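You operate a simulated robot arm through the tools that you are given. There is no shell and no other tool.

Carry out the task below with a simulated robot arm. There is one attempt and no reset: what you move stays moved.

TASK
Rollers are padlocked for wash-down: switch off and unplug film lamp and static bar.
Fine: each switch off before its plug comes out; both plugs go on the shelf; the yellow padlock stays on.

It is judged by the outcome, as a careful person would: the job done as asked, and still so three seconds after it is handed in. It fails if anything else is knocked over, pushed out of place, dropped, spilled or broken.

THE ROBOT
A 7-joint arm with a two-finger parallel gripper, fixed in place. Base frame: the origin is on the floor under the middle of its stand, x ahead of it, y to its left, z up. Lengths are in m, angles in degrees, forces in N, time in s.
It reaches about 1.372 m from its shoulder. Its first joint turns from -149.0 to 149.0 degrees. Payload 3.43 kg.
The TCP is the grasp point between the finger pads, 0.03 m short of the fingertips. In the tool frame z runs along the fingers and y along their closing line. The gripper opens to 0.094 m. The fingers are 0.028 m wide and 0.01 m thick; the gripper's body (0.05 by 0.096 m) begins 0.055 m behind the TCP.
Orientation is that of the tool frame in the base frame, as [roll, pitch, yaw] about the fixed x, y, z axes, in that order (R = Rz(yaw) Ry(pitch) Rx(roll)). With the fingers straight down and closing along the base's y, the tool's x points along the base's -x, its y along +y and its z along -z.

THE INTERFACE
- The arm moves only by the tool play_rows. Its argument "increments" is text: rows parted by semicolons, each of 7 numbers parted by spaces: the shift along the tool's x, y, z in units of 20 mm (1.0 is 20 mm), then the turn, a rotation vector about the tool's x, y, z in units of 8 degrees (1.0 is 8 degrees), then the opening in per cent of the stroke, from 0 (shut) to 100 (fully open). In form: tx ty tz ax ay az hand; .... A call has 1 to 20 rows; each row shifts and turns the commanded pose from where the row before left it, along the tool's axes as they then stand. A call with a number of a shift or a turn outside -1 to 1 is refused whole. Each row takes 0.2 s and may step no farther than 0.05 m and 8.6 degrees from the row before; otherwise, or with a gripper value out of range, the whole call is refused. A pose out of reach is approached as far as the arm can. The call stops where the force on the tool passes 40 N (or 10 N more than at its start, if that is more) or the arm is blocked; 0.2 s more then pass. Each finger travels about 0.045 m/s and halts on what it meets, pressing with about 26 N; the grip force reading is that of the motor and also rises with nothing between the fingers. The clock runs only during rows and for 0.2 s after the last one: add rows that do not move to give the fingers time. It gives the time, the measured TCP pose, the force on the tool (base axes), the opening and the grip force at its end, in the units of the frame above (readings bear some noise), with the torque about the TCP (base axes, N m) and any sound that the robot's microphone picked up.
- Cameras (640 x 400 px; columns grow to the right, rows downward): "scene" is fixed at [0.2193, 0.4999, 1.2649]; the picture's right is [-0.88, -0.48, 0.00], its down [-0.12, 0.22, -0.97] and it looks along [0.47, -0.85, -0.25] (base axes); focal length 328 px, centre (320, 200). "wrist" rides on the gripper at [0.076, 0.014, -0.103] in the tool frame; the picture's right is [-0.18, 0.98, 0.00], its down [-0.75, -0.14, -0.64] and it looks along [-0.63, -0.12, 0.77] (tool axes); focal length 243 px, centre (320, 200). There is no depth. A picture from a camera that has moved, and an enlarged one, comes with that camera's place and axes in the base frame and with its lens.
- get_image(camera): a new picture of that camera. No time passes.
- enlarge(camera, box): a new picture of the part [left, top, right, bottom] of that camera's present view, enlarged. No time passes.
- finish_job(): hands the job in; it is judged then, once.

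Nothing tells you positions but the pictures and the camera data. Unless the task says otherwise, let go and move clear before handing in.

The tools are called as a command line: name --argument value ..., lists and objects as JSON in quotes. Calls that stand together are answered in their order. play_rows: Moves the arm, as the interface text tells. Its arguments: {"type":"object","properties":{"increments":{"type":"string"}},"required":["increments"]} The other tools are called the same way: get_image (camera) takes a picture; enlarge (camera, box) takes an enlarged picture of a part of a camera's view; finish_job () hands the job in.

At the start:

```text
t: 0.0
eef_pos: [0.5517, -0.5504, 1.0909]
tcp_rot: [180.0, -0.1, 180.0]
contact_force: [-0.1, 0.1, 0.4]
torque: [-0.04, 0.0, -0.04]
gripper_width: 0.0942
finger_force: 0.1
```

scene: 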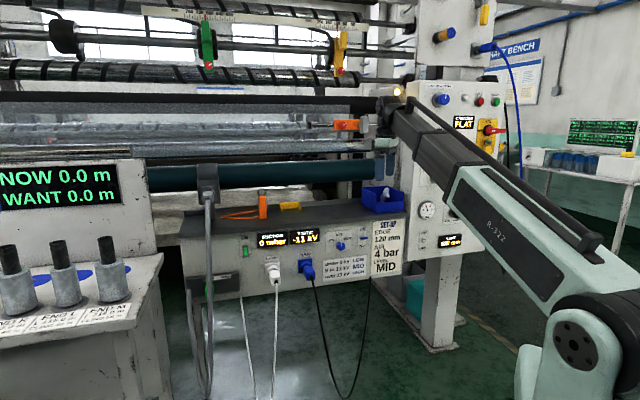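
wrist: 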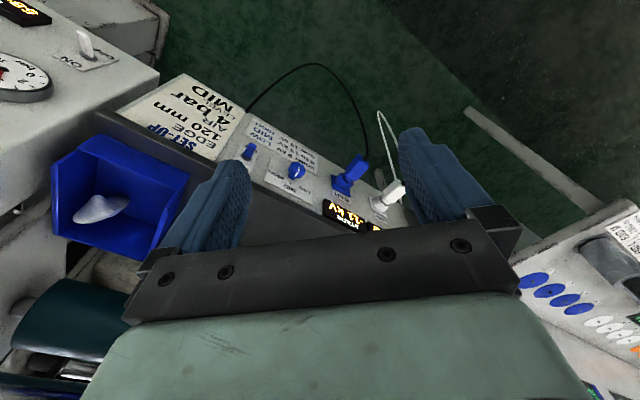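

I see a machine with a front panel holding two plugs (white and blue), some switches, and a table on top. I'll look closer at parts of the scene before moving.

enlarge --camera "scene" --box '[180, 180, 420, 330]'

enlarge --camera "scene" --box '[380, 60, 540, 160]'

enlarge --camera "wrist" --box '[180, 100, 420, 250]'

enlarge --camera "scene" --box '[380, 160, 500, 260]'

```text
2.67 times, centred on (300, 255) of scene
camera zoom: at [0.2193, 0.4999, 1.2649], right [-0.88, -0.48, 0.0], down [-0.12, 0.22, -0.97], along [0.47, -0.85, -0.25], focal length 874 px, centre (373, 53)
```

zoom: 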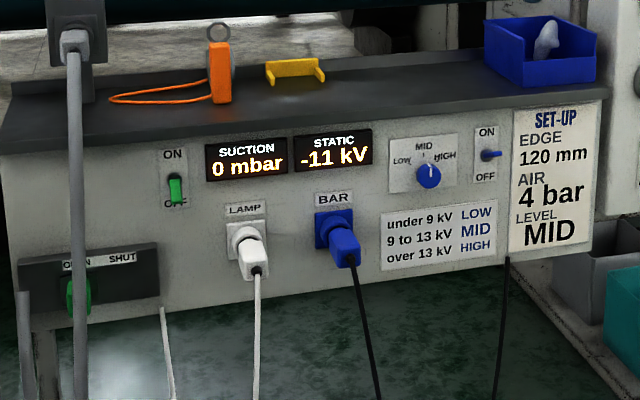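

```text
4.00 times, centred on (460, 110) of scene
camera zoom: at [0.2193, 0.4999, 1.2649], right [-0.88, -0.48, 0.0], down [-0.12, 0.22, -0.97], along [0.47, -0.85, -0.25], focal length 1311 px, centre (-240, 560)
```

zoom: 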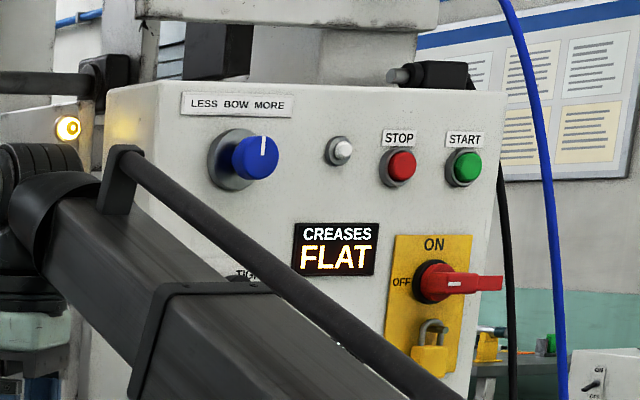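

```text
2.67 times, centred on (300, 175) of wrist
camera zoom: at [0.4761, -0.5363, 1.1925], right [0.18, 0.98, 0.0], down [0.75, -0.14, 0.64], along [0.63, -0.12, -0.77], focal length 647 px, centre (373, 267)
```

zoom: 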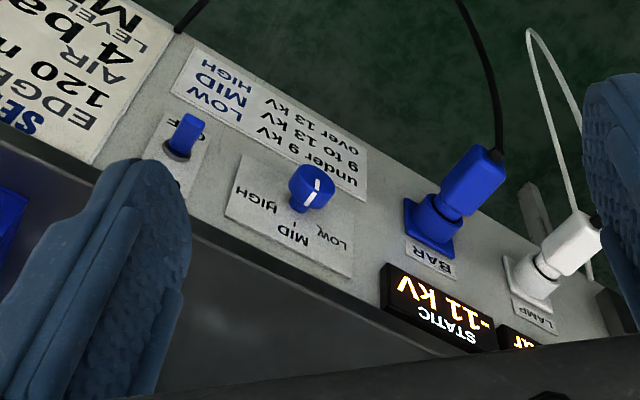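

```text
4.00 times, centred on (440, 210) of scene
camera zoom: at [0.2193, 0.4999, 1.2649], right [-0.88, -0.48, 0.0], down [-0.12, 0.22, -0.97], along [0.47, -0.85, -0.25], focal length 1311 px, centre (-160, 160)
```

zoom: 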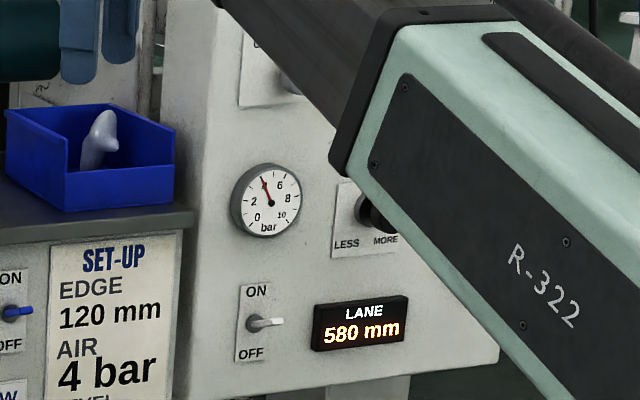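

I see a white lever on the column box and a blue lever on the front panel that look like the two switches. I'll check labels, the lamp, and the shelf more closely.

enlarge --camera "wrist" --box '[0, 0, 160, 100]'

enlarge --camera "scene" --box '[410, 190, 490, 260]'

enlarge --camera "scene" --box '[180, 170, 340, 270]'

enlarge --camera "scene" --box '[500, 80, 640, 200]'

enlarge --camera "scene" --box '[280, 80, 440, 190]'

enlarge --camera "scene" --box '[0, 150, 220, 350]'

enlarge --camera "scene" --box '[180, 0, 400, 130]'

```text
4.00 times, centred on (80, 50) of wrist
camera zoom: at [0.4761, -0.5363, 1.1925], right [0.18, 0.98, 0.0], down [0.75, -0.14, 0.64], along [0.63, -0.12, -0.77], focal length 970 px, centre (1280, 800)
```

zoom: 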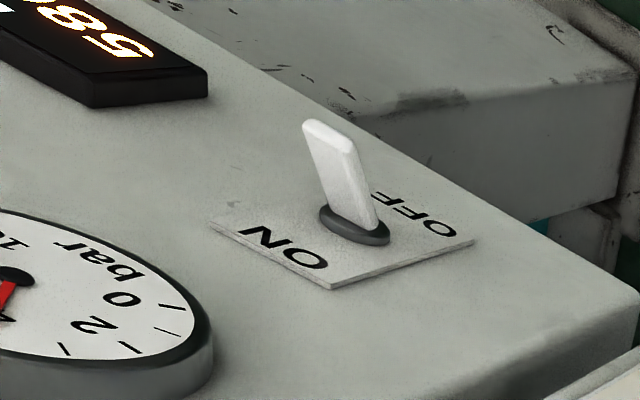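

```text
5.71 times, centred on (450, 225) of scene
camera zoom: at [0.2193, 0.4999, 1.2649], right [-0.88, -0.48, 0.0], down [-0.12, 0.22, -0.97], along [0.47, -0.85, -0.25], focal length 1872 px, centre (-423, 57)
```

zoom: 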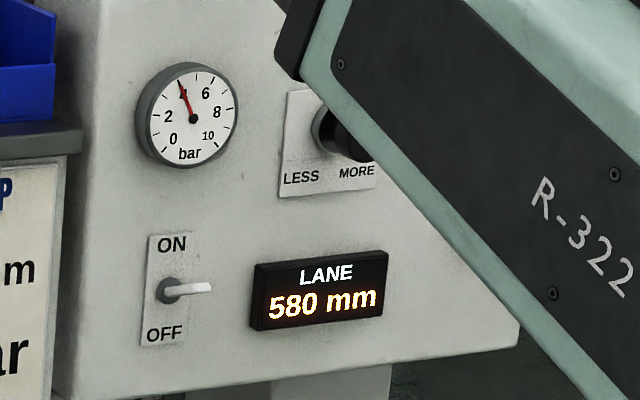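

```text
4.00 times, centred on (260, 220) of scene
camera zoom: at [0.2193, 0.4999, 1.2649], right [-0.88, -0.48, 0.0], down [-0.12, 0.22, -0.97], along [0.47, -0.85, -0.25], focal length 1311 px, centre (560, 120)
```

zoom: 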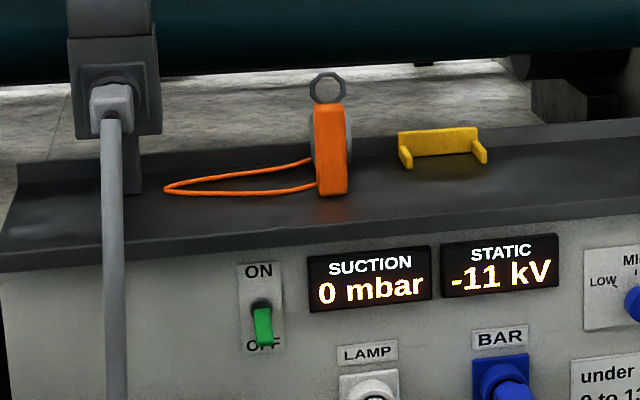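

```text
3.33 times, centred on (570, 140) of scene
camera zoom: at [0.2193, 0.4999, 1.2649], right [-0.88, -0.48, 0.0], down [-0.12, 0.22, -0.97], along [0.47, -0.85, -0.25], focal length 1092 px, centre (-513, 400)
```

zoom: 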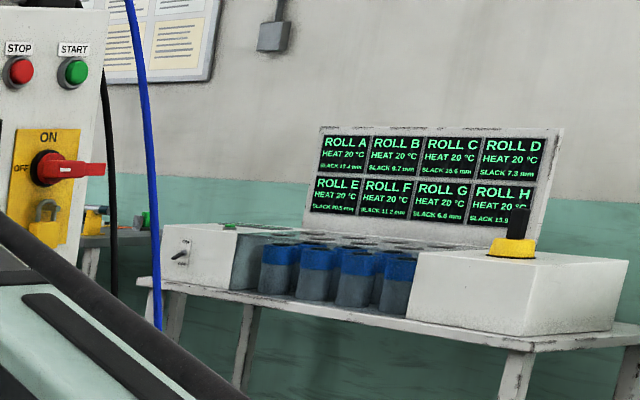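

```text
3.64 times, centred on (360, 135) of scene
camera zoom: at [0.2193, 0.4999, 1.2649], right [-0.88, -0.48, 0.0], down [-0.12, 0.22, -0.97], along [0.47, -0.85, -0.25], focal length 1192 px, centre (174, 436)
```

zoom: 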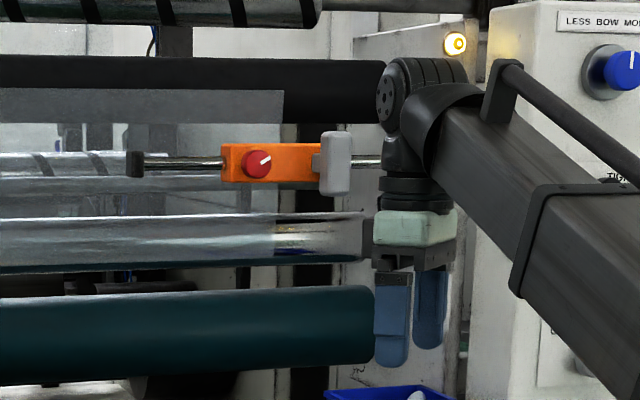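

```text
2.00 times, centred on (110, 250) of scene
camera zoom: at [0.2193, 0.4999, 1.2649], right [-0.88, -0.48, 0.0], down [-0.12, 0.22, -0.97], along [0.47, -0.85, -0.25], focal length 655 px, centre (740, 100)
```

zoom: 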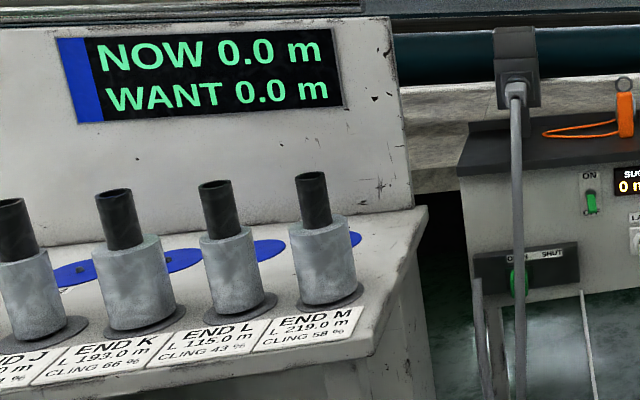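

```text
2.91 times, centred on (290, 65) of scene
camera zoom: at [0.2193, 0.4999, 1.2649], right [-0.88, -0.48, 0.0], down [-0.12, 0.22, -0.97], along [0.47, -0.85, -0.25], focal length 953 px, centre (407, 593)
```

zoom: 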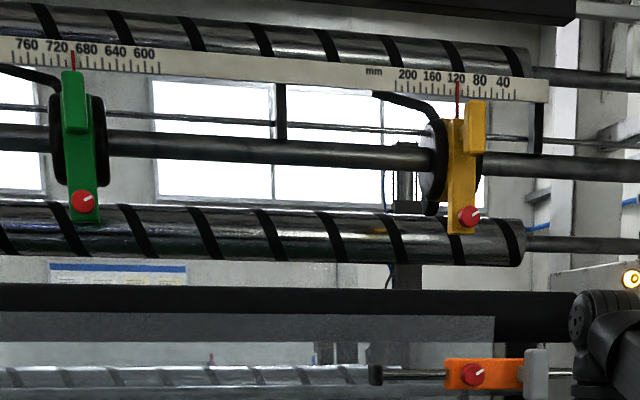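

The panel faces the robot at about 45°. The blue lever (bar) is near (0.69,-0.73,0.76), the BAR and LAMP sockets are below the displays, and a white lever sits on the column box. Next I turn the hand to face the panel squarely and tilt it for a better look.

play_rows --increments "0 0 0 0 0 1 100; 0 0 0 0 0 1 100; 0 0 0 0 0 1 100; 0 0 0 0 0 1 100; 0 0 0 0 0 1 100; 0 0 0 0 0 0.625 100; 0 0 0 0 -1 0 100; 0 0 0 0 -1 0 100; 0 0 0 0 -1 0 100; 0 0 0 0 -1 0 100; 0 0 0 0 -1 0 100; 0 0 0 0 -0.625 0 100; 0 0 0 0 0 0 100"

```text
t: 2.8
eef_pos: [0.5531, -0.5504, 1.0892]
tcp_rot: [-179.9, 45.0, 134.9]
contact_force: [0.4, -0.9, -0.1]
torque: [-0.03, 0.01, -0.01]
gripper_width: 0.0942
finger_force: 0.1
```

get_image --camera "wrist"

get_image --camera "scene"

```text
taken
camera wrist: at [0.4731, -0.4511, 1.1085], right [0.79, 0.6, 0.13], down [-0.05, -0.15, 0.99], along [0.61, -0.78, -0.09], focal length 243 px, centre (320, 200)
```

wrist: 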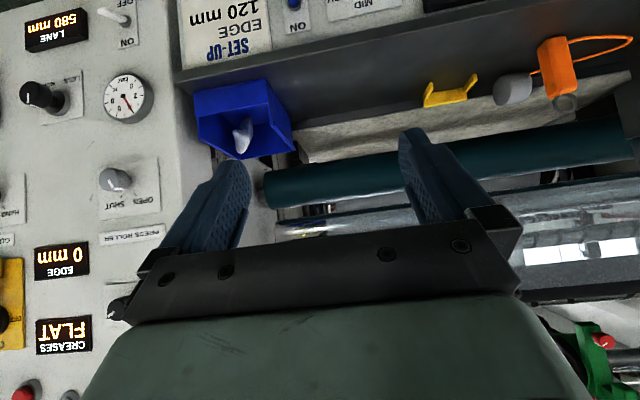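

```text
taken
```

scene: 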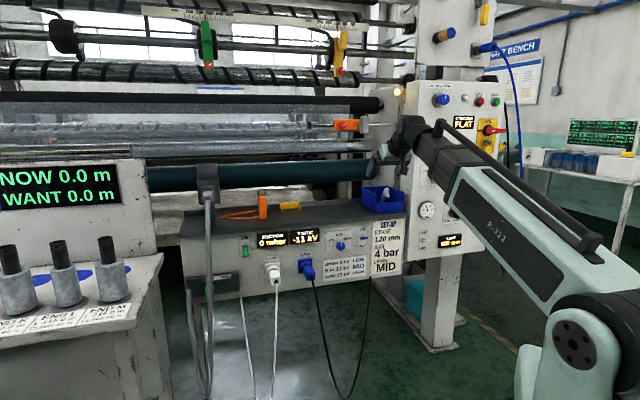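

The view now shows the column box with many more controls (press roller, lane, etc.), so I need a level, frontal look at the lower panels. I'll move down and slightly back in free space in front of the panel.

play_rows --increments "1 0.19 0.57 0 0 0 100; 1 0.19 0.57 0 0 0 100; 1 0.19 0.57 0 0 0 100; 1 0.19 0.57 0 0 0 100; 1 0.19 0.57 0 0 0 100; 1 0.19 0.57 0 0 0 100; 1 0.19 0.57 0 0 0 100; 1 0.19 0.57 0 0 0 100; 1 0.19 0.57 0 0 0 100; 1 0.19 0.57 0 0 0 100; 1 0.19 0.57 0 0 0 100; 1 0.19 0.57 0 0 0 100; 1 0.19 0.57 0 0 0 100; 0 0 0 0 0 0 100"

```text
t: 5.8
eef_pos: [0.5319, -0.4598, 0.8004]
tcp_rot: [-180.0, 45.0, 135.0]
contact_force: [0.5, -0.5, -0.7]
torque: [-0.02, 0.03, 0.02]
gripper_width: 0.094
finger_force: 0.1
```

get_image --camera "wrist"

get_image --camera "scene"

```text
taken
camera wrist: at [0.453, -0.3608, 0.8189], right [0.79, 0.6, 0.13], down [-0.04, -0.16, 0.99], along [0.61, -0.78, -0.1], focal length 243 px, centre (320, 200)
```

wrist: 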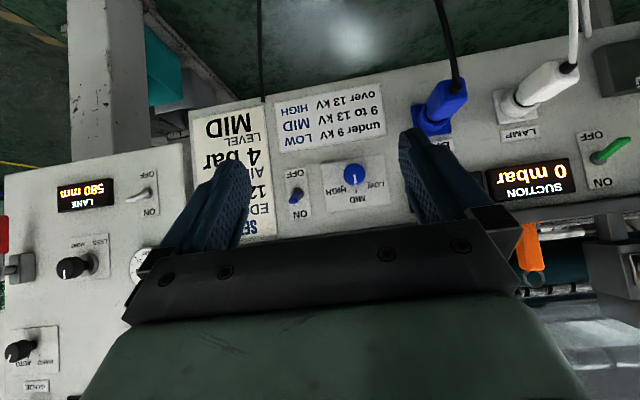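

```text
taken
```

scene: 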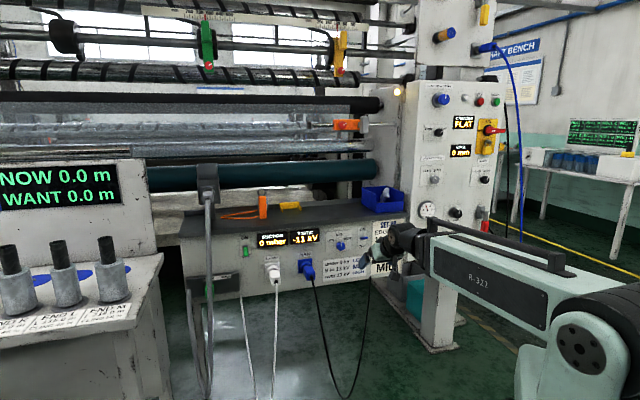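

Now I have a clear frontal view (upside-down) of the panel with both plugs and levers. I'll enlarge details to check the labels and lever states.

enlarge --camera "wrist" --box '[40, 150, 200, 250]'

enlarge --camera "wrist" --box '[400, 40, 640, 220]'

enlarge --camera "wrist" --box '[190, 70, 430, 250]'

enlarge --camera "scene" --box '[380, 60, 540, 280]'

enlarge --camera "scene" --box '[170, 240, 400, 400]'

```text
4.00 times, centred on (120, 200) of wrist
camera zoom: at [0.453, -0.3608, 0.8189], right [0.79, 0.6, 0.13], down [-0.04, -0.16, 0.99], along [0.61, -0.78, -0.1], focal length 970 px, centre (1120, 200)
```

zoom: 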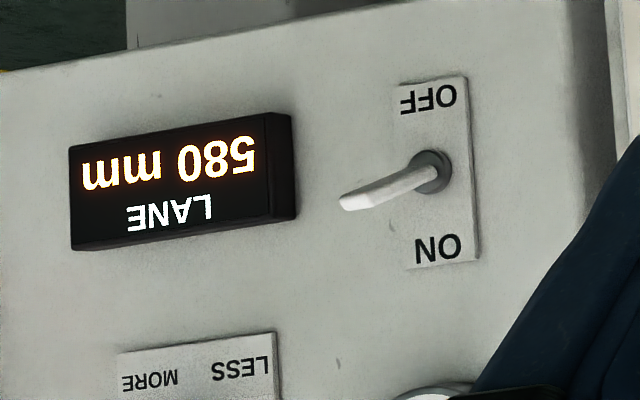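

```text
2.22 times, centred on (520, 130) of wrist
camera zoom: at [0.453, -0.3608, 0.8189], right [0.79, 0.6, 0.13], down [-0.04, -0.16, 0.99], along [0.61, -0.78, -0.1], focal length 539 px, centre (-124, 356)
```

zoom: 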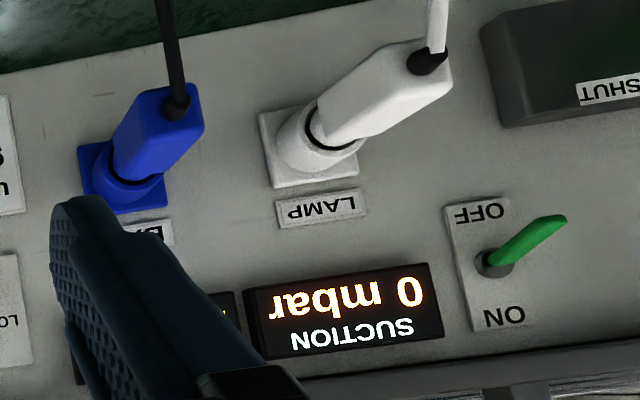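

```text
2.22 times, centred on (310, 160) of wrist
camera zoom: at [0.453, -0.3608, 0.8189], right [0.79, 0.6, 0.13], down [-0.04, -0.16, 0.99], along [0.61, -0.78, -0.1], focal length 539 px, centre (342, 289)
```

zoom: 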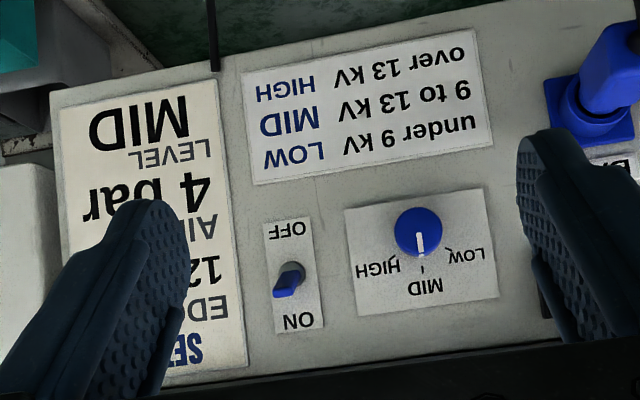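

```text
1.82 times, centred on (460, 170) of scene
camera zoom: at [0.2193, 0.4999, 1.2649], right [-0.88, -0.48, 0.0], down [-0.12, 0.22, -0.97], along [0.47, -0.85, -0.25], focal length 596 px, centre (66, 254)
```

zoom: 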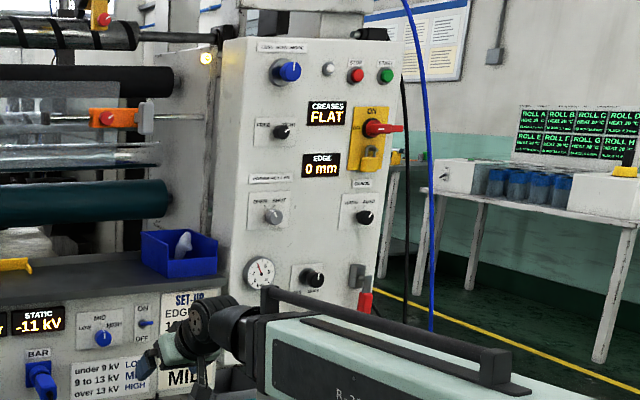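

```text
2.50 times, centred on (285, 320) of scene
camera zoom: at [0.2193, 0.4999, 1.2649], right [-0.88, -0.48, 0.0], down [-0.12, 0.22, -0.97], along [0.47, -0.85, -0.25], focal length 819 px, centre (408, -100)
```

zoom: 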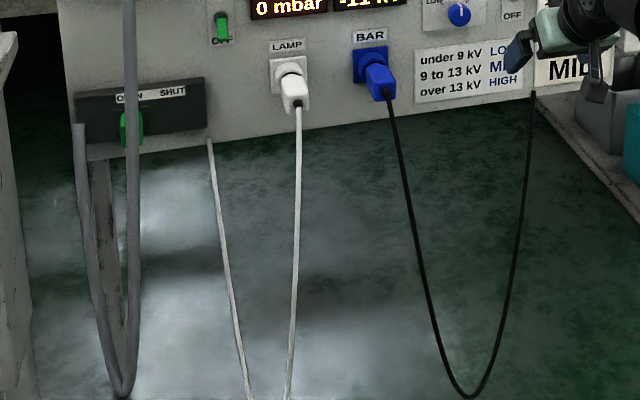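

The blue lever tip is at about n-offset 4–5 cm from the panel, and I read both levers as currently ON (tilted up). Before approaching, I check the shelf's front-edge overhang above the blue lever.

enlarge --camera "scene" --box '[300, 195, 420, 270]'

enlarge --camera "wrist" --box '[240, 150, 440, 260]'

enlarge --camera "scene" --box '[210, 180, 330, 255]'

```text
5.33 times, centred on (360, 232) of scene
camera zoom: at [0.2193, 0.4999, 1.2649], right [-0.88, -0.48, 0.0], down [-0.12, 0.22, -0.97], along [0.47, -0.85, -0.25], focal length 1748 px, centre (107, 27)
```

zoom: 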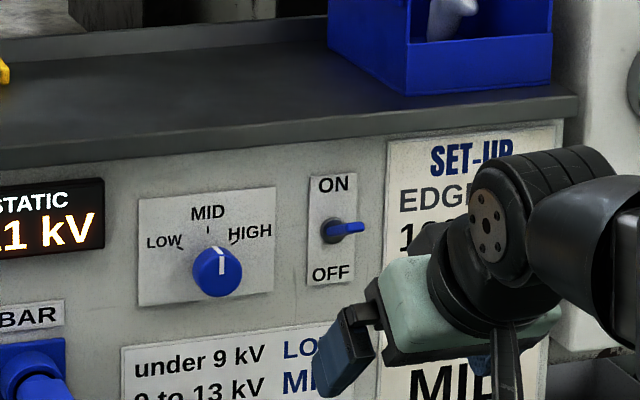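

```text
3.20 times, centred on (340, 205) of wrist
camera zoom: at [0.453, -0.3608, 0.8189], right [0.79, 0.6, 0.13], down [-0.04, -0.16, 0.99], along [0.61, -0.78, -0.1], focal length 776 px, centre (256, 184)
```

zoom: 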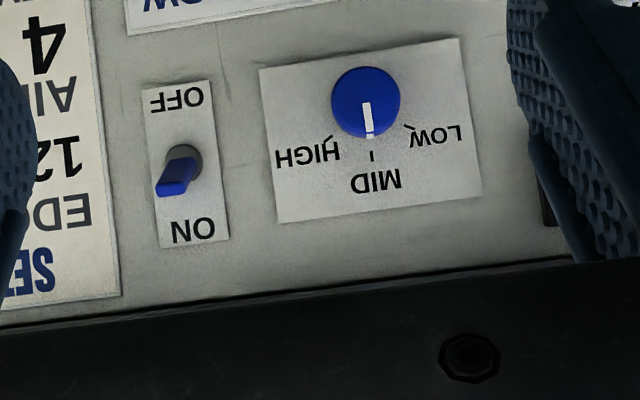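

```text
5.33 times, centred on (270, 218) of scene
camera zoom: at [0.2193, 0.4999, 1.2649], right [-0.88, -0.48, 0.0], down [-0.12, 0.22, -0.97], along [0.47, -0.85, -0.25], focal length 1748 px, centre (587, 107)
```

zoom: 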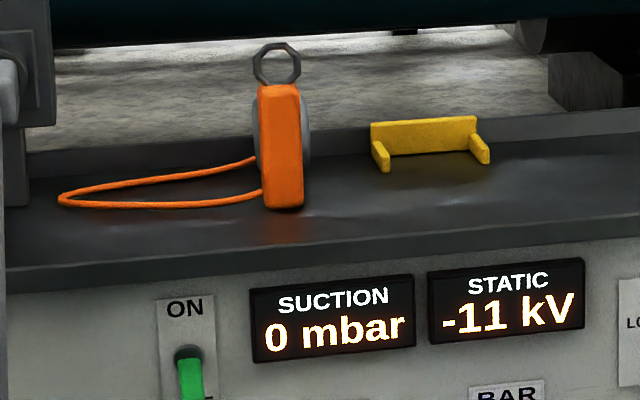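

The shelf is the dark top at z ≈ 0.857 with a small overhang above the panel. I close the fingers and move to a standoff in front of the blue lever, slightly above it.

play_rows --increments "-0.882 -0.466 0.698 0 0 0 0; -0.882 -0.466 0.698 0 0 0 0; -0.882 -0.466 0.698 0 0 0 0; -0.882 -0.466 0.698 0 0 0 0; -0.882 -0.466 0.698 0 0 0 0; -0.882 -0.466 0.698 0 0 0 0; -0.882 -0.466 0.698 0 0 0 0; -0.882 -0.466 0.698 0 0 0 0; 0 0 0 0 0 0 0"

```text
t: 7.8
eef_pos: [0.6064, -0.6391, 0.8231]
tcp_rot: [-180.0, 44.9, 135.0]
contact_force: [0.7, -0.2, -0.2]
torque: [0.0, 0.01, 0.0]
gripper_width: 0.0
finger_force: 26.4
```

get_image --camera "wrist"

enlarge --camera "scene" --box '[300, 195, 420, 270]'

```text
taken
camera wrist: at [0.5265, -0.5394, 0.8414], right [0.79, 0.6, 0.13], down [-0.04, -0.16, 0.99], along [0.61, -0.78, -0.1], focal length 243 px, centre (320, 200)
```

wrist: 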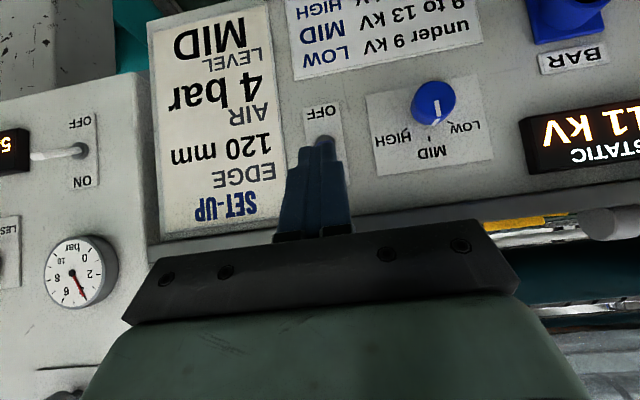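

```text
5.33 times, centred on (360, 232) of scene
camera zoom: at [0.2193, 0.4999, 1.2649], right [-0.88, -0.48, 0.0], down [-0.12, 0.22, -0.97], along [0.47, -0.85, -0.25], focal length 1748 px, centre (107, 27)
```

zoom: 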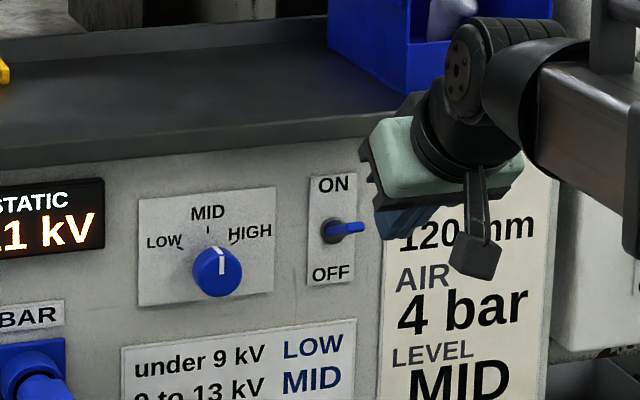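

The closed fingers are lined up with the blue lever laterally and 1 cm above its top. I move straight in toward the panel so the fingertips sit over the lever.

play_rows --increments "-0.69 0 0.69 0 0 0 0; -0.69 0 0.69 0 0 0 0; -0.69 0 0.69 0 0 0 0; -0.69 0 0.69 0 0 0 0; 0 0 0 0 0 0 0"

enlarge --camera "scene" --box '[300, 195, 420, 270]'

get_image --camera "wrist"

```text
t: 9.0
eef_pos: [0.662, -0.6941, 0.8217]
tcp_rot: [180.0, 45.0, 135.0]
contact_force: [-0.1, 0.5, 0.6]
torque: [0.02, 0.0, 0.01]
gripper_width: 0.0
finger_force: 26.3
```

```text
5.33 times, centred on (360, 232) of scene
camera zoom: at [0.2193, 0.4999, 1.2649], right [-0.88, -0.48, 0.0], down [-0.12, 0.22, -0.97], along [0.47, -0.85, -0.25], focal length 1748 px, centre (107, 27)
```

zoom: 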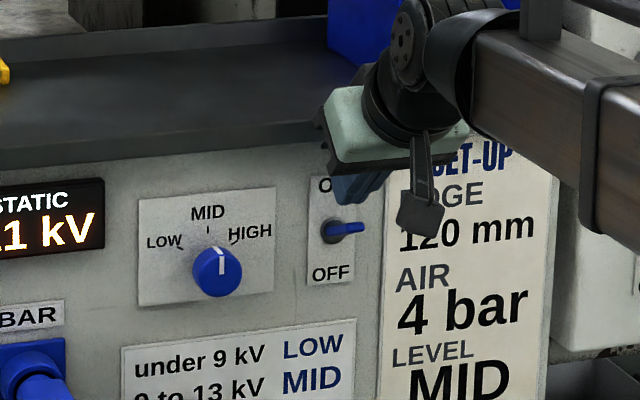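

```text
taken
camera wrist: at [0.5822, -0.5948, 0.8405], right [0.79, 0.6, 0.13], down [-0.04, -0.16, 0.99], along [0.61, -0.78, -0.1], focal length 243 px, centre (320, 200)
```

wrist: 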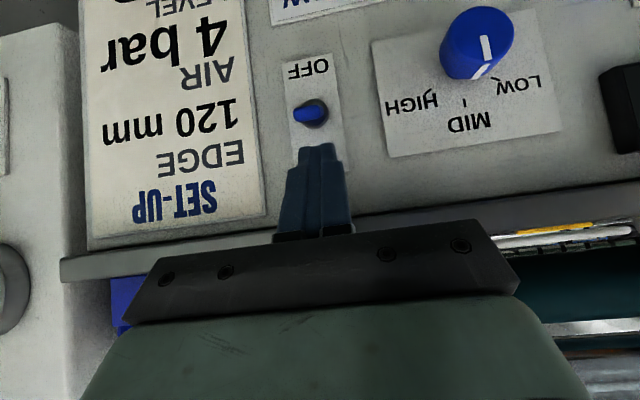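

Fingertips are just above and in front of the lever. I enlarge to verify the relative alignment before pressing down.

enlarge --camera "wrist" --box '[250, 60, 400, 170]'

enlarge --camera "scene" --box '[345, 215, 395, 250]'

```text
3.64 times, centred on (325, 115) of wrist
camera zoom: at [0.5822, -0.5948, 0.8405], right [0.79, 0.6, 0.13], down [-0.04, -0.16, 0.99], along [0.61, -0.78, -0.1], focal length 882 px, centre (302, 509)
```

zoom: 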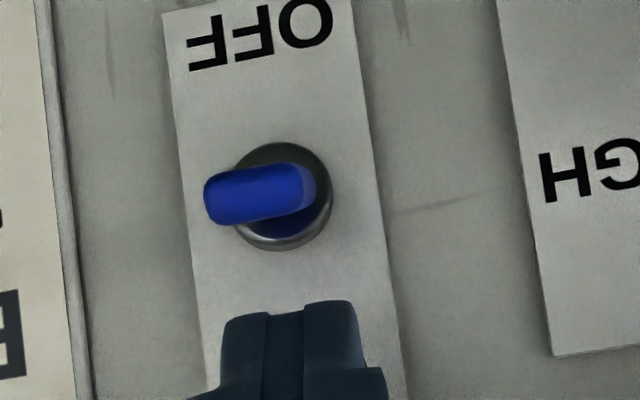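

```text
11.43 times, centred on (370, 232) of scene
camera zoom: at [0.2193, 0.4999, 1.2649], right [-0.88, -0.48, 0.0], down [-0.12, 0.22, -0.97], along [0.47, -0.85, -0.25], focal length 3745 px, centre (-251, -171)
```

zoom: 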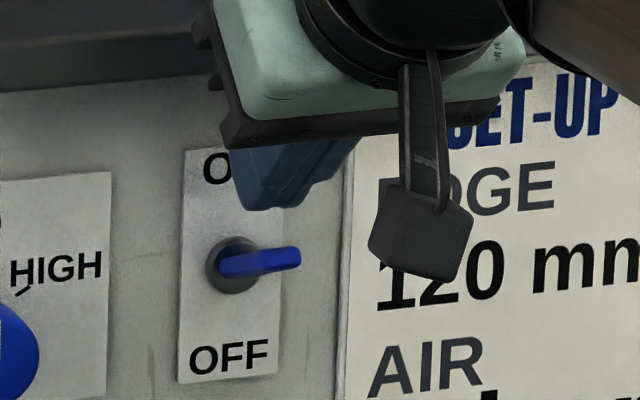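

Alignment looks good: fingers centred on the lever within ~2 mm, about 1.6 cm above it. I press down in small steps.

play_rows --increments "0.354 0 0.354 0 0 0 0; 0.354 0 0.354 0 0 0 0; 0.354 0 0.354 0 0 0 0; 0 0 0 0 0 0 0"

enlarge --camera "wrist" --box '[250, 60, 400, 170]'

enlarge --camera "scene" --box '[345, 215, 395, 250]'

```text
t: 10.0
eef_pos: [0.6605, -0.6928, 0.7898]
tcp_rot: [-180.0, 45.0, 135.0]
contact_force: [-0.6, 0.4, -0.2]
torque: [0.01, 0.01, -0.01]
gripper_width: 0.0001
finger_force: 25.9
```

```text
3.64 times, centred on (325, 115) of wrist
camera zoom: at [0.5813, -0.5941, 0.8091], right [0.79, 0.6, 0.13], down [-0.04, -0.16, 0.99], along [0.61, -0.78, -0.1], focal length 882 px, centre (302, 509)
```

zoom: 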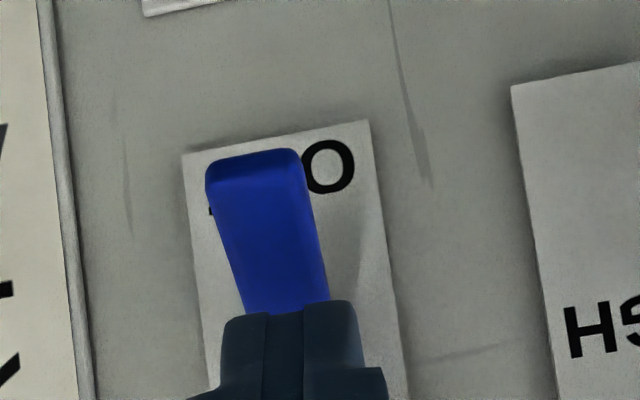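

```text
11.43 times, centred on (370, 232) of scene
camera zoom: at [0.2193, 0.4999, 1.2649], right [-0.88, -0.48, 0.0], down [-0.12, 0.22, -0.97], along [0.47, -0.85, -0.25], focal length 3745 px, centre (-251, -171)
```

zoom: 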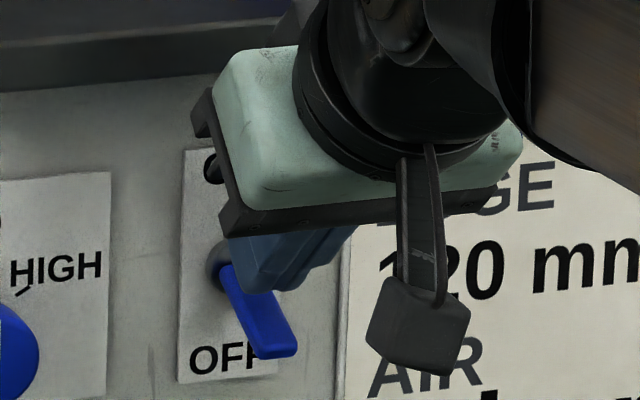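

The blue lever snapped down to OFF. I raise off it and back away, then check the display.

play_rows --increments "-0.354 0 -0.354 0 0 0 0; -0.354 0 -0.354 0 0 0 0; -0.2 0 -0.2 0 0 0 0; 0.7 0 -0.7 0 0 0 0; 0.7 0 -0.7 0 0 0 0; 0.7 0 -0.7 0 0 0 0; 0.7 0 -0.7 0 0 0 0; 0.7 0 -0.7 0 0 0 0; 0 0 0 0 0 0 0"

get_image --camera "wrist"

get_image --camera "scene"

enlarge --camera "scene" --box '[180, 180, 420, 330]'

```text
t: 12.0
eef_pos: [0.5901, -0.6211, 0.8171]
tcp_rot: [-180.0, 45.0, 135.0]
contact_force: [0.7, -0.1, 0.0]
torque: [0.02, 0.0, 0.01]
gripper_width: 0.0
finger_force: 25.7
```

```text
taken
camera wrist: at [0.5112, -0.5227, 0.8365], right [0.79, 0.6, 0.13], down [-0.04, -0.16, 0.99], along [0.61, -0.78, -0.1], focal length 243 px, centre (320, 200)
```

wrist: 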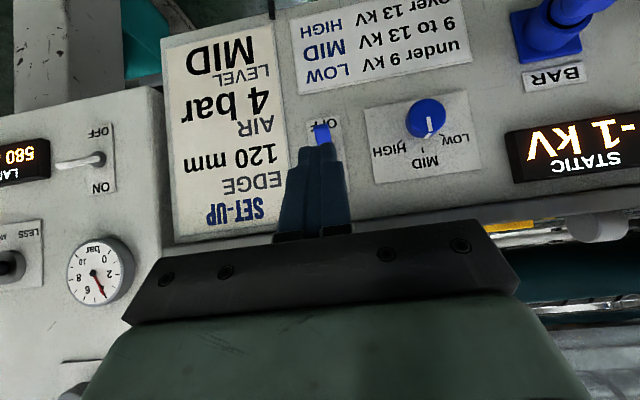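

```text
taken
```

scene: 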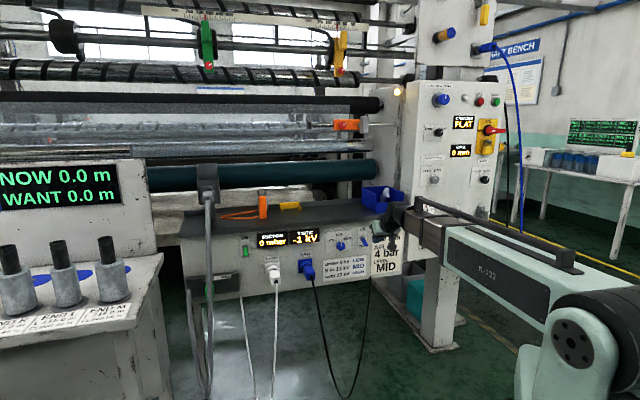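

```text
2.67 times, centred on (300, 255) of scene
camera zoom: at [0.2193, 0.4999, 1.2649], right [-0.88, -0.48, 0.0], down [-0.12, 0.22, -0.97], along [0.47, -0.85, -0.25], focal length 874 px, centre (373, 53)
```

zoom: 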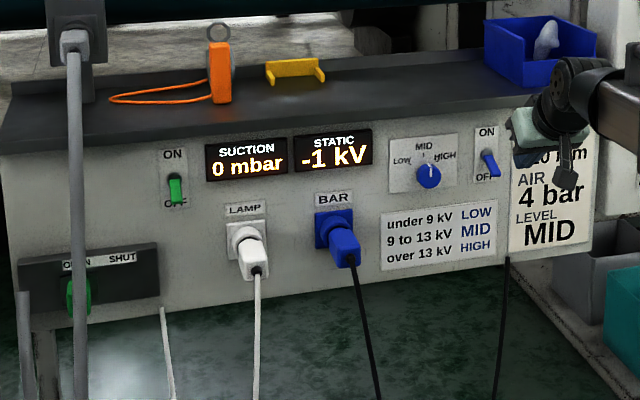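

STATIC dropped to -1 kV, confirming the blue lever is the static bar's switch and it is now OFF. Next I move sideways to a standoff in front of the white lever on the column box.

play_rows --increments "0.054 -0.944 0.114 0 0 0 0; 0.054 -0.944 0.114 0 0 0 0; 0.054 -0.944 0.114 0 0 0 0; 0.054 -0.944 0.114 0 0 0 0; 0.054 -0.944 0.114 0 0 0 0; 0.054 -0.944 0.114 0 0 0 0; 0.054 -0.944 0.114 0 0 0 0; 0.054 -0.944 0.114 0 0 0 0; 0.054 -0.944 0.114 0 0 0 0; 0.054 -0.944 0.114 0 0 0 0; 0.054 -0.944 0.114 0 0 0 0; 0.054 -0.944 0.114 0 0 0 0; 0.054 -0.944 0.114 0 0 0 0; 0.054 -0.944 0.114 0 0 0 0; 0.054 -0.944 0.114 0 0 0 0; 0.054 -0.944 0.114 0 0 0 0; 0 0 0 0 0 0 0"

get_image --camera "wrist"

get_image --camera "scene"

```text
t: 15.6
eef_pos: [0.3864, -0.8476, 0.779]
tcp_rot: [-180.0, 45.0, 135.0]
contact_force: [0.0, 0.1, -0.6]
torque: [0.02, -0.01, 0.03]
gripper_width: 0.0001
finger_force: 26.3
```

```text
taken
camera wrist: at [0.307, -0.7483, 0.7985], right [0.79, 0.6, 0.13], down [-0.04, -0.16, 0.99], along [0.61, -0.78, -0.1], focal length 243 px, centre (320, 200)
```

wrist: 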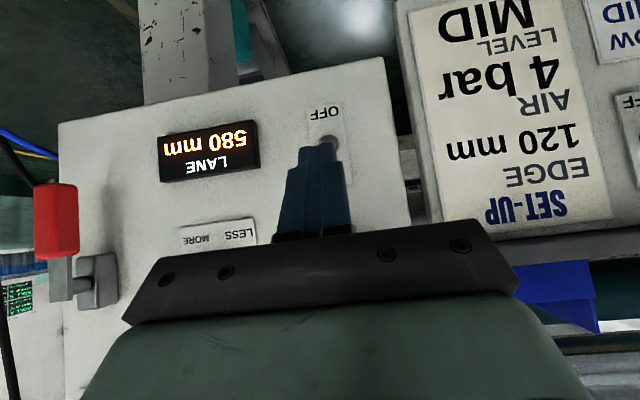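

```text
taken
```

scene: 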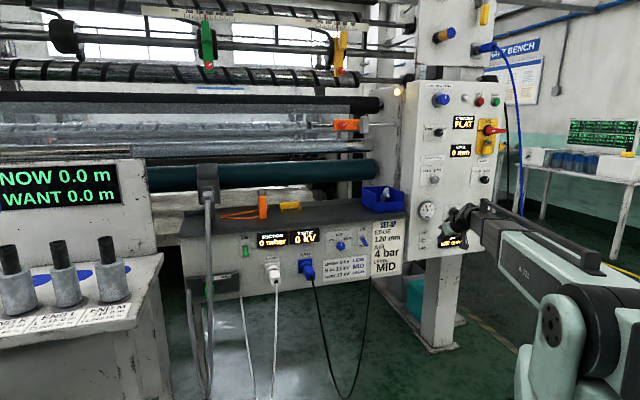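

STATIC now reads 0 kV. I enlarge the white lever region in both views to align before approaching.

enlarge --camera "wrist" --box '[250, 90, 400, 190]'

enlarge --camera "scene" --box '[410, 190, 490, 260]'

```text
4.00 times, centred on (325, 140) of wrist
camera zoom: at [0.307, -0.7483, 0.7985], right [0.79, 0.6, 0.13], down [-0.04, -0.16, 0.99], along [0.61, -0.78, -0.1], focal length 970 px, centre (300, 440)
```

zoom: 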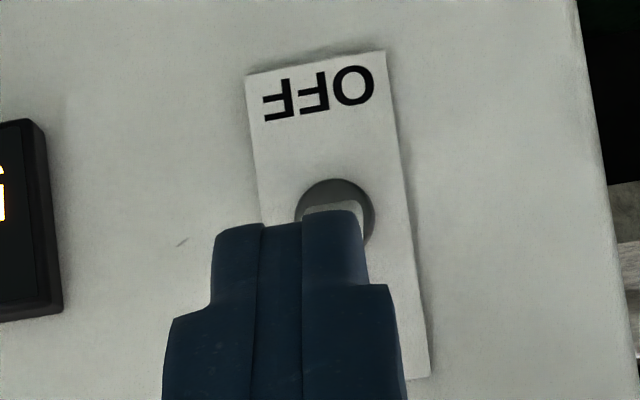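

```text
5.71 times, centred on (450, 225) of scene
camera zoom: at [0.2193, 0.4999, 1.2649], right [-0.88, -0.48, 0.0], down [-0.12, 0.22, -0.97], along [0.47, -0.85, -0.25], focal length 1872 px, centre (-423, 57)
```

zoom: 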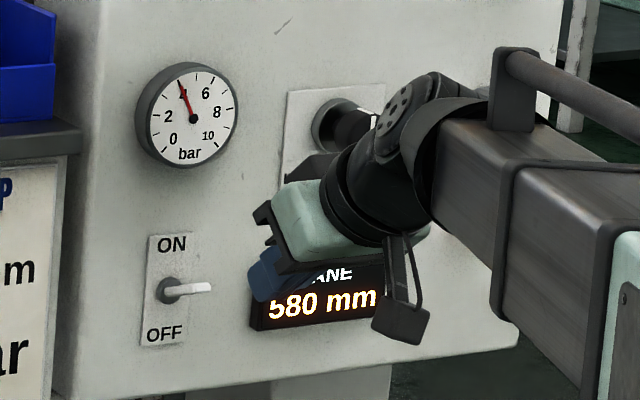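

The white lever base is at s≈-0.325, z≈0.715, and I'm laterally within 1 mm. I move in to hover over the lever.

play_rows --increments "-0.604 0.02 0.632 0 0 0 0; -0.604 0.02 0.632 0 0 0 0; -0.604 0 0.632 0 0 0 0; -0.604 0 0.632 0 0 0 0; -0.604 0 0.632 0 0 0 0; 0 0 0 0 0 0 0"

enlarge --camera "wrist" --box '[250, 60, 400, 170]'

enlarge --camera "scene" --box '[410, 200, 470, 250]'

```text
t: 17.0
eef_pos: [0.4501, -0.9092, 0.7771]
tcp_rot: [180.0, 45.0, 134.9]
contact_force: [0.3, 0.1, -0.2]
torque: [0.03, 0.03, 0.0]
gripper_width: 0.0
finger_force: 26.4
```

```text
3.64 times, centred on (325, 115) of wrist
camera zoom: at [0.3702, -0.8096, 0.7958], right [0.79, 0.6, 0.13], down [-0.04, -0.16, 0.99], along [0.61, -0.78, -0.1], focal length 882 px, centre (302, 509)
```

zoom: 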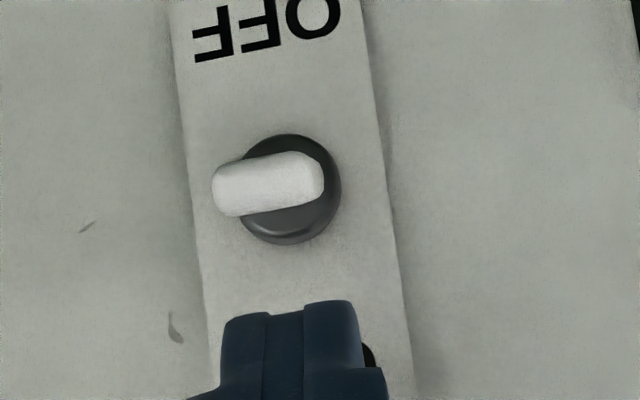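

```text
8.00 times, centred on (440, 225) of scene
camera zoom: at [0.2193, 0.4999, 1.2649], right [-0.88, -0.48, 0.0], down [-0.12, 0.22, -0.97], along [0.47, -0.85, -0.25], focal length 2621 px, centre (-640, 0)
```

zoom: 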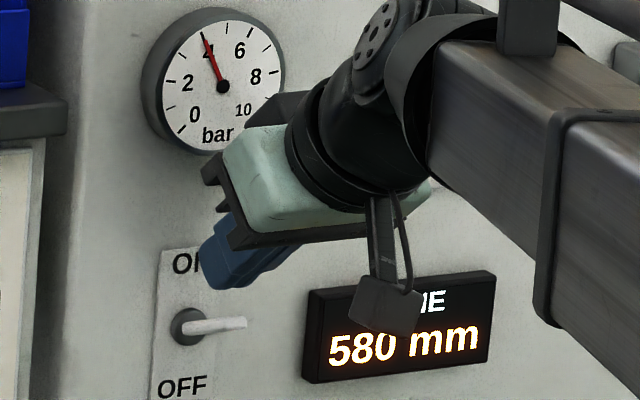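

The geometry matches the blue switch case. I press the white lever down in small steps.

play_rows --increments "0.354 0 0.354 0 0 0 0; 0.354 0 0.354 0 0 0 0; 0.354 0 0.354 0 0 0 0; 0 0 0 0 0 0 0"

enlarge --camera "wrist" --box '[250, 60, 400, 170]'

enlarge --camera "scene" --box '[410, 200, 470, 250]'

```text
t: 18.0
eef_pos: [0.4489, -0.9075, 0.7477]
tcp_rot: [180.0, 45.0, 134.9]
contact_force: [-0.2, 0.8, 0.1]
torque: [0.0, 0.0, -0.01]
gripper_width: 0.0001
finger_force: 26.2
```

```text
3.64 times, centred on (325, 115) of wrist
camera zoom: at [0.3694, -0.8095, 0.7662], right [0.79, 0.6, 0.13], down [-0.04, -0.16, 0.99], along [0.61, -0.78, -0.1], focal length 882 px, centre (302, 509)
```

zoom: 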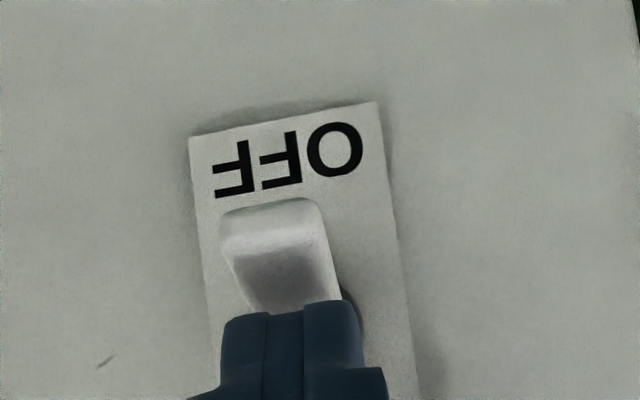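

```text
8.00 times, centred on (440, 225) of scene
camera zoom: at [0.2193, 0.4999, 1.2649], right [-0.88, -0.48, 0.0], down [-0.12, 0.22, -0.97], along [0.47, -0.85, -0.25], focal length 2621 px, centre (-640, 0)
```

zoom: 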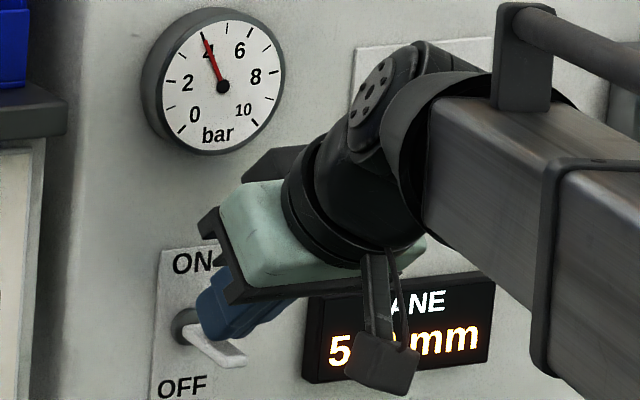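

The white lever is partially down but not fully through. I press a few more millimetres.

play_rows --increments "0.18 0 0.18 0 0 0 0; 0.1 0 0.1 0 0 0 0; 0 0 0 0 0 0 0"

enlarge --camera "wrist" --box '[250, 60, 400, 170]'

enlarge --camera "scene" --box '[410, 200, 470, 250]'

```text
t: 18.8
eef_pos: [0.4487, -0.9094, 0.7383]
tcp_rot: [179.9, 45.0, 135.0]
contact_force: [0.4, 0.0, 0.2]
torque: [-0.02, -0.03, -0.01]
gripper_width: 0.0
finger_force: 26.0
```

```text
3.64 times, centred on (325, 115) of wrist
camera zoom: at [0.3688, -0.8097, 0.7574], right [0.79, 0.6, 0.13], down [-0.04, -0.16, 0.99], along [0.61, -0.78, -0.1], focal length 882 px, centre (302, 509)
```

zoom: 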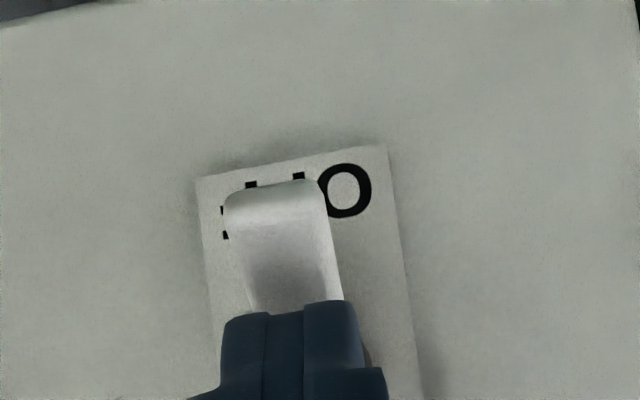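

```text
8.00 times, centred on (440, 225) of scene
camera zoom: at [0.2193, 0.4999, 1.2649], right [-0.88, -0.48, 0.0], down [-0.12, 0.22, -0.97], along [0.47, -0.85, -0.25], focal length 2621 px, centre (-640, 0)
```

zoom: 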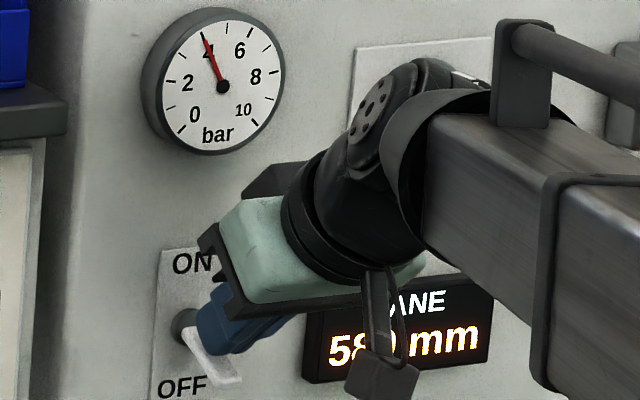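

It is nearly fully down. I press slightly more, then lift off and back away to check the state.

play_rows --increments "0.15 0 0.15 0 0 0 0; 0 0 0 0 0 0 0"

enlarge --camera "wrist" --box '[250, 60, 400, 170]'

get_image --camera "scene"

```text
t: 19.4
eef_pos: [0.4479, -0.9093, 0.7346]
tcp_rot: [180.0, 45.1, 135.0]
contact_force: [-2.4, -1.0, 11.4]
torque: [-0.13, -0.02, 0.0]
gripper_width: 0.0001
finger_force: 26.0
```

```text
3.64 times, centred on (325, 115) of wrist
camera zoom: at [0.3691, -0.809, 0.7543], right [0.79, 0.6, 0.13], down [-0.05, -0.15, 0.99], along [0.61, -0.78, -0.09], focal length 882 px, centre (302, 509)
```

zoom: 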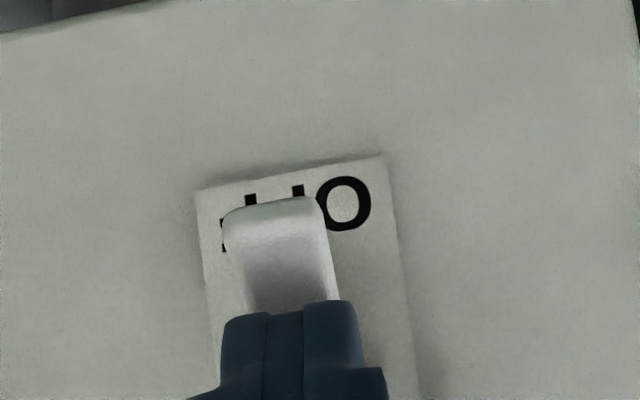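

```text
taken
```

scene: 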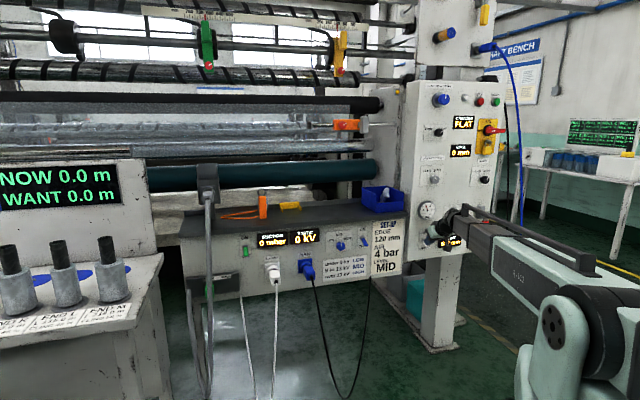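

The lever is at its stop (11 N) and the yellow lamp beside the roller has gone dark, so the film lamp is off. I back away upward and outward.

play_rows --increments "-0.354 0 -0.354 0 0 0 0; -0.354 0 -0.354 0 0 0 0; -0.354 0 -0.354 0 0 0 0; 0.7 0 -0.7 0 0 0 0; 0.7 0 -0.7 0 0 0 0; 0.7 0 -0.7 0 0 0 0; 0.7 0 -0.7 0 0 0 0; 0.7 0 -0.7 0 0 0 0; 0 0 0 0 0 0 0"

get_image --camera "wrist"

enlarge --camera "scene" --box '[380, 70, 540, 260]'

```text
t: 21.4
eef_pos: [0.3781, -0.8367, 0.7664]
tcp_rot: [180.0, 45.0, 134.8]
contact_force: [0.2, 0.2, 0.2]
torque: [0.0, -0.01, -0.01]
gripper_width: 0.0003
finger_force: 26.6
```

```text
taken
camera wrist: at [0.2986, -0.738, 0.7837], right [0.79, 0.6, 0.13], down [-0.04, -0.16, 0.99], along [0.61, -0.78, -0.1], focal length 243 px, centre (320, 200)
```

wrist: 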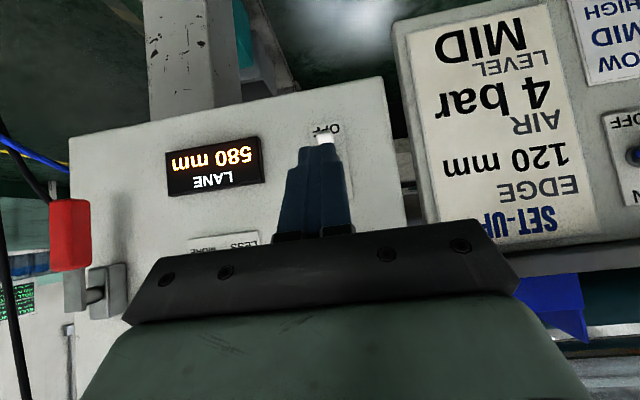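

```text
2.11 times, centred on (460, 165) of scene
camera zoom: at [0.2193, 0.4999, 1.2649], right [-0.88, -0.48, 0.0], down [-0.12, 0.22, -0.97], along [0.47, -0.85, -0.25], focal length 690 px, centre (25, 274)
```

zoom: 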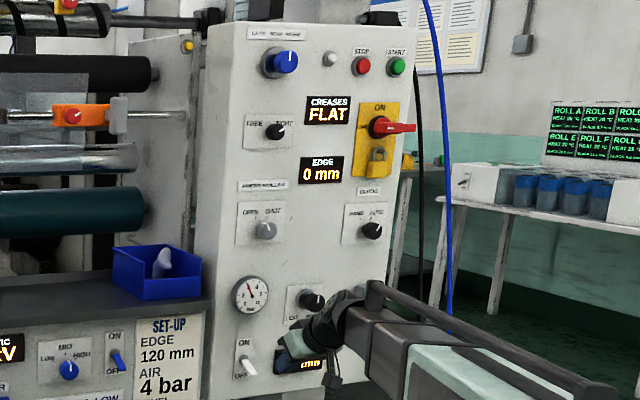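

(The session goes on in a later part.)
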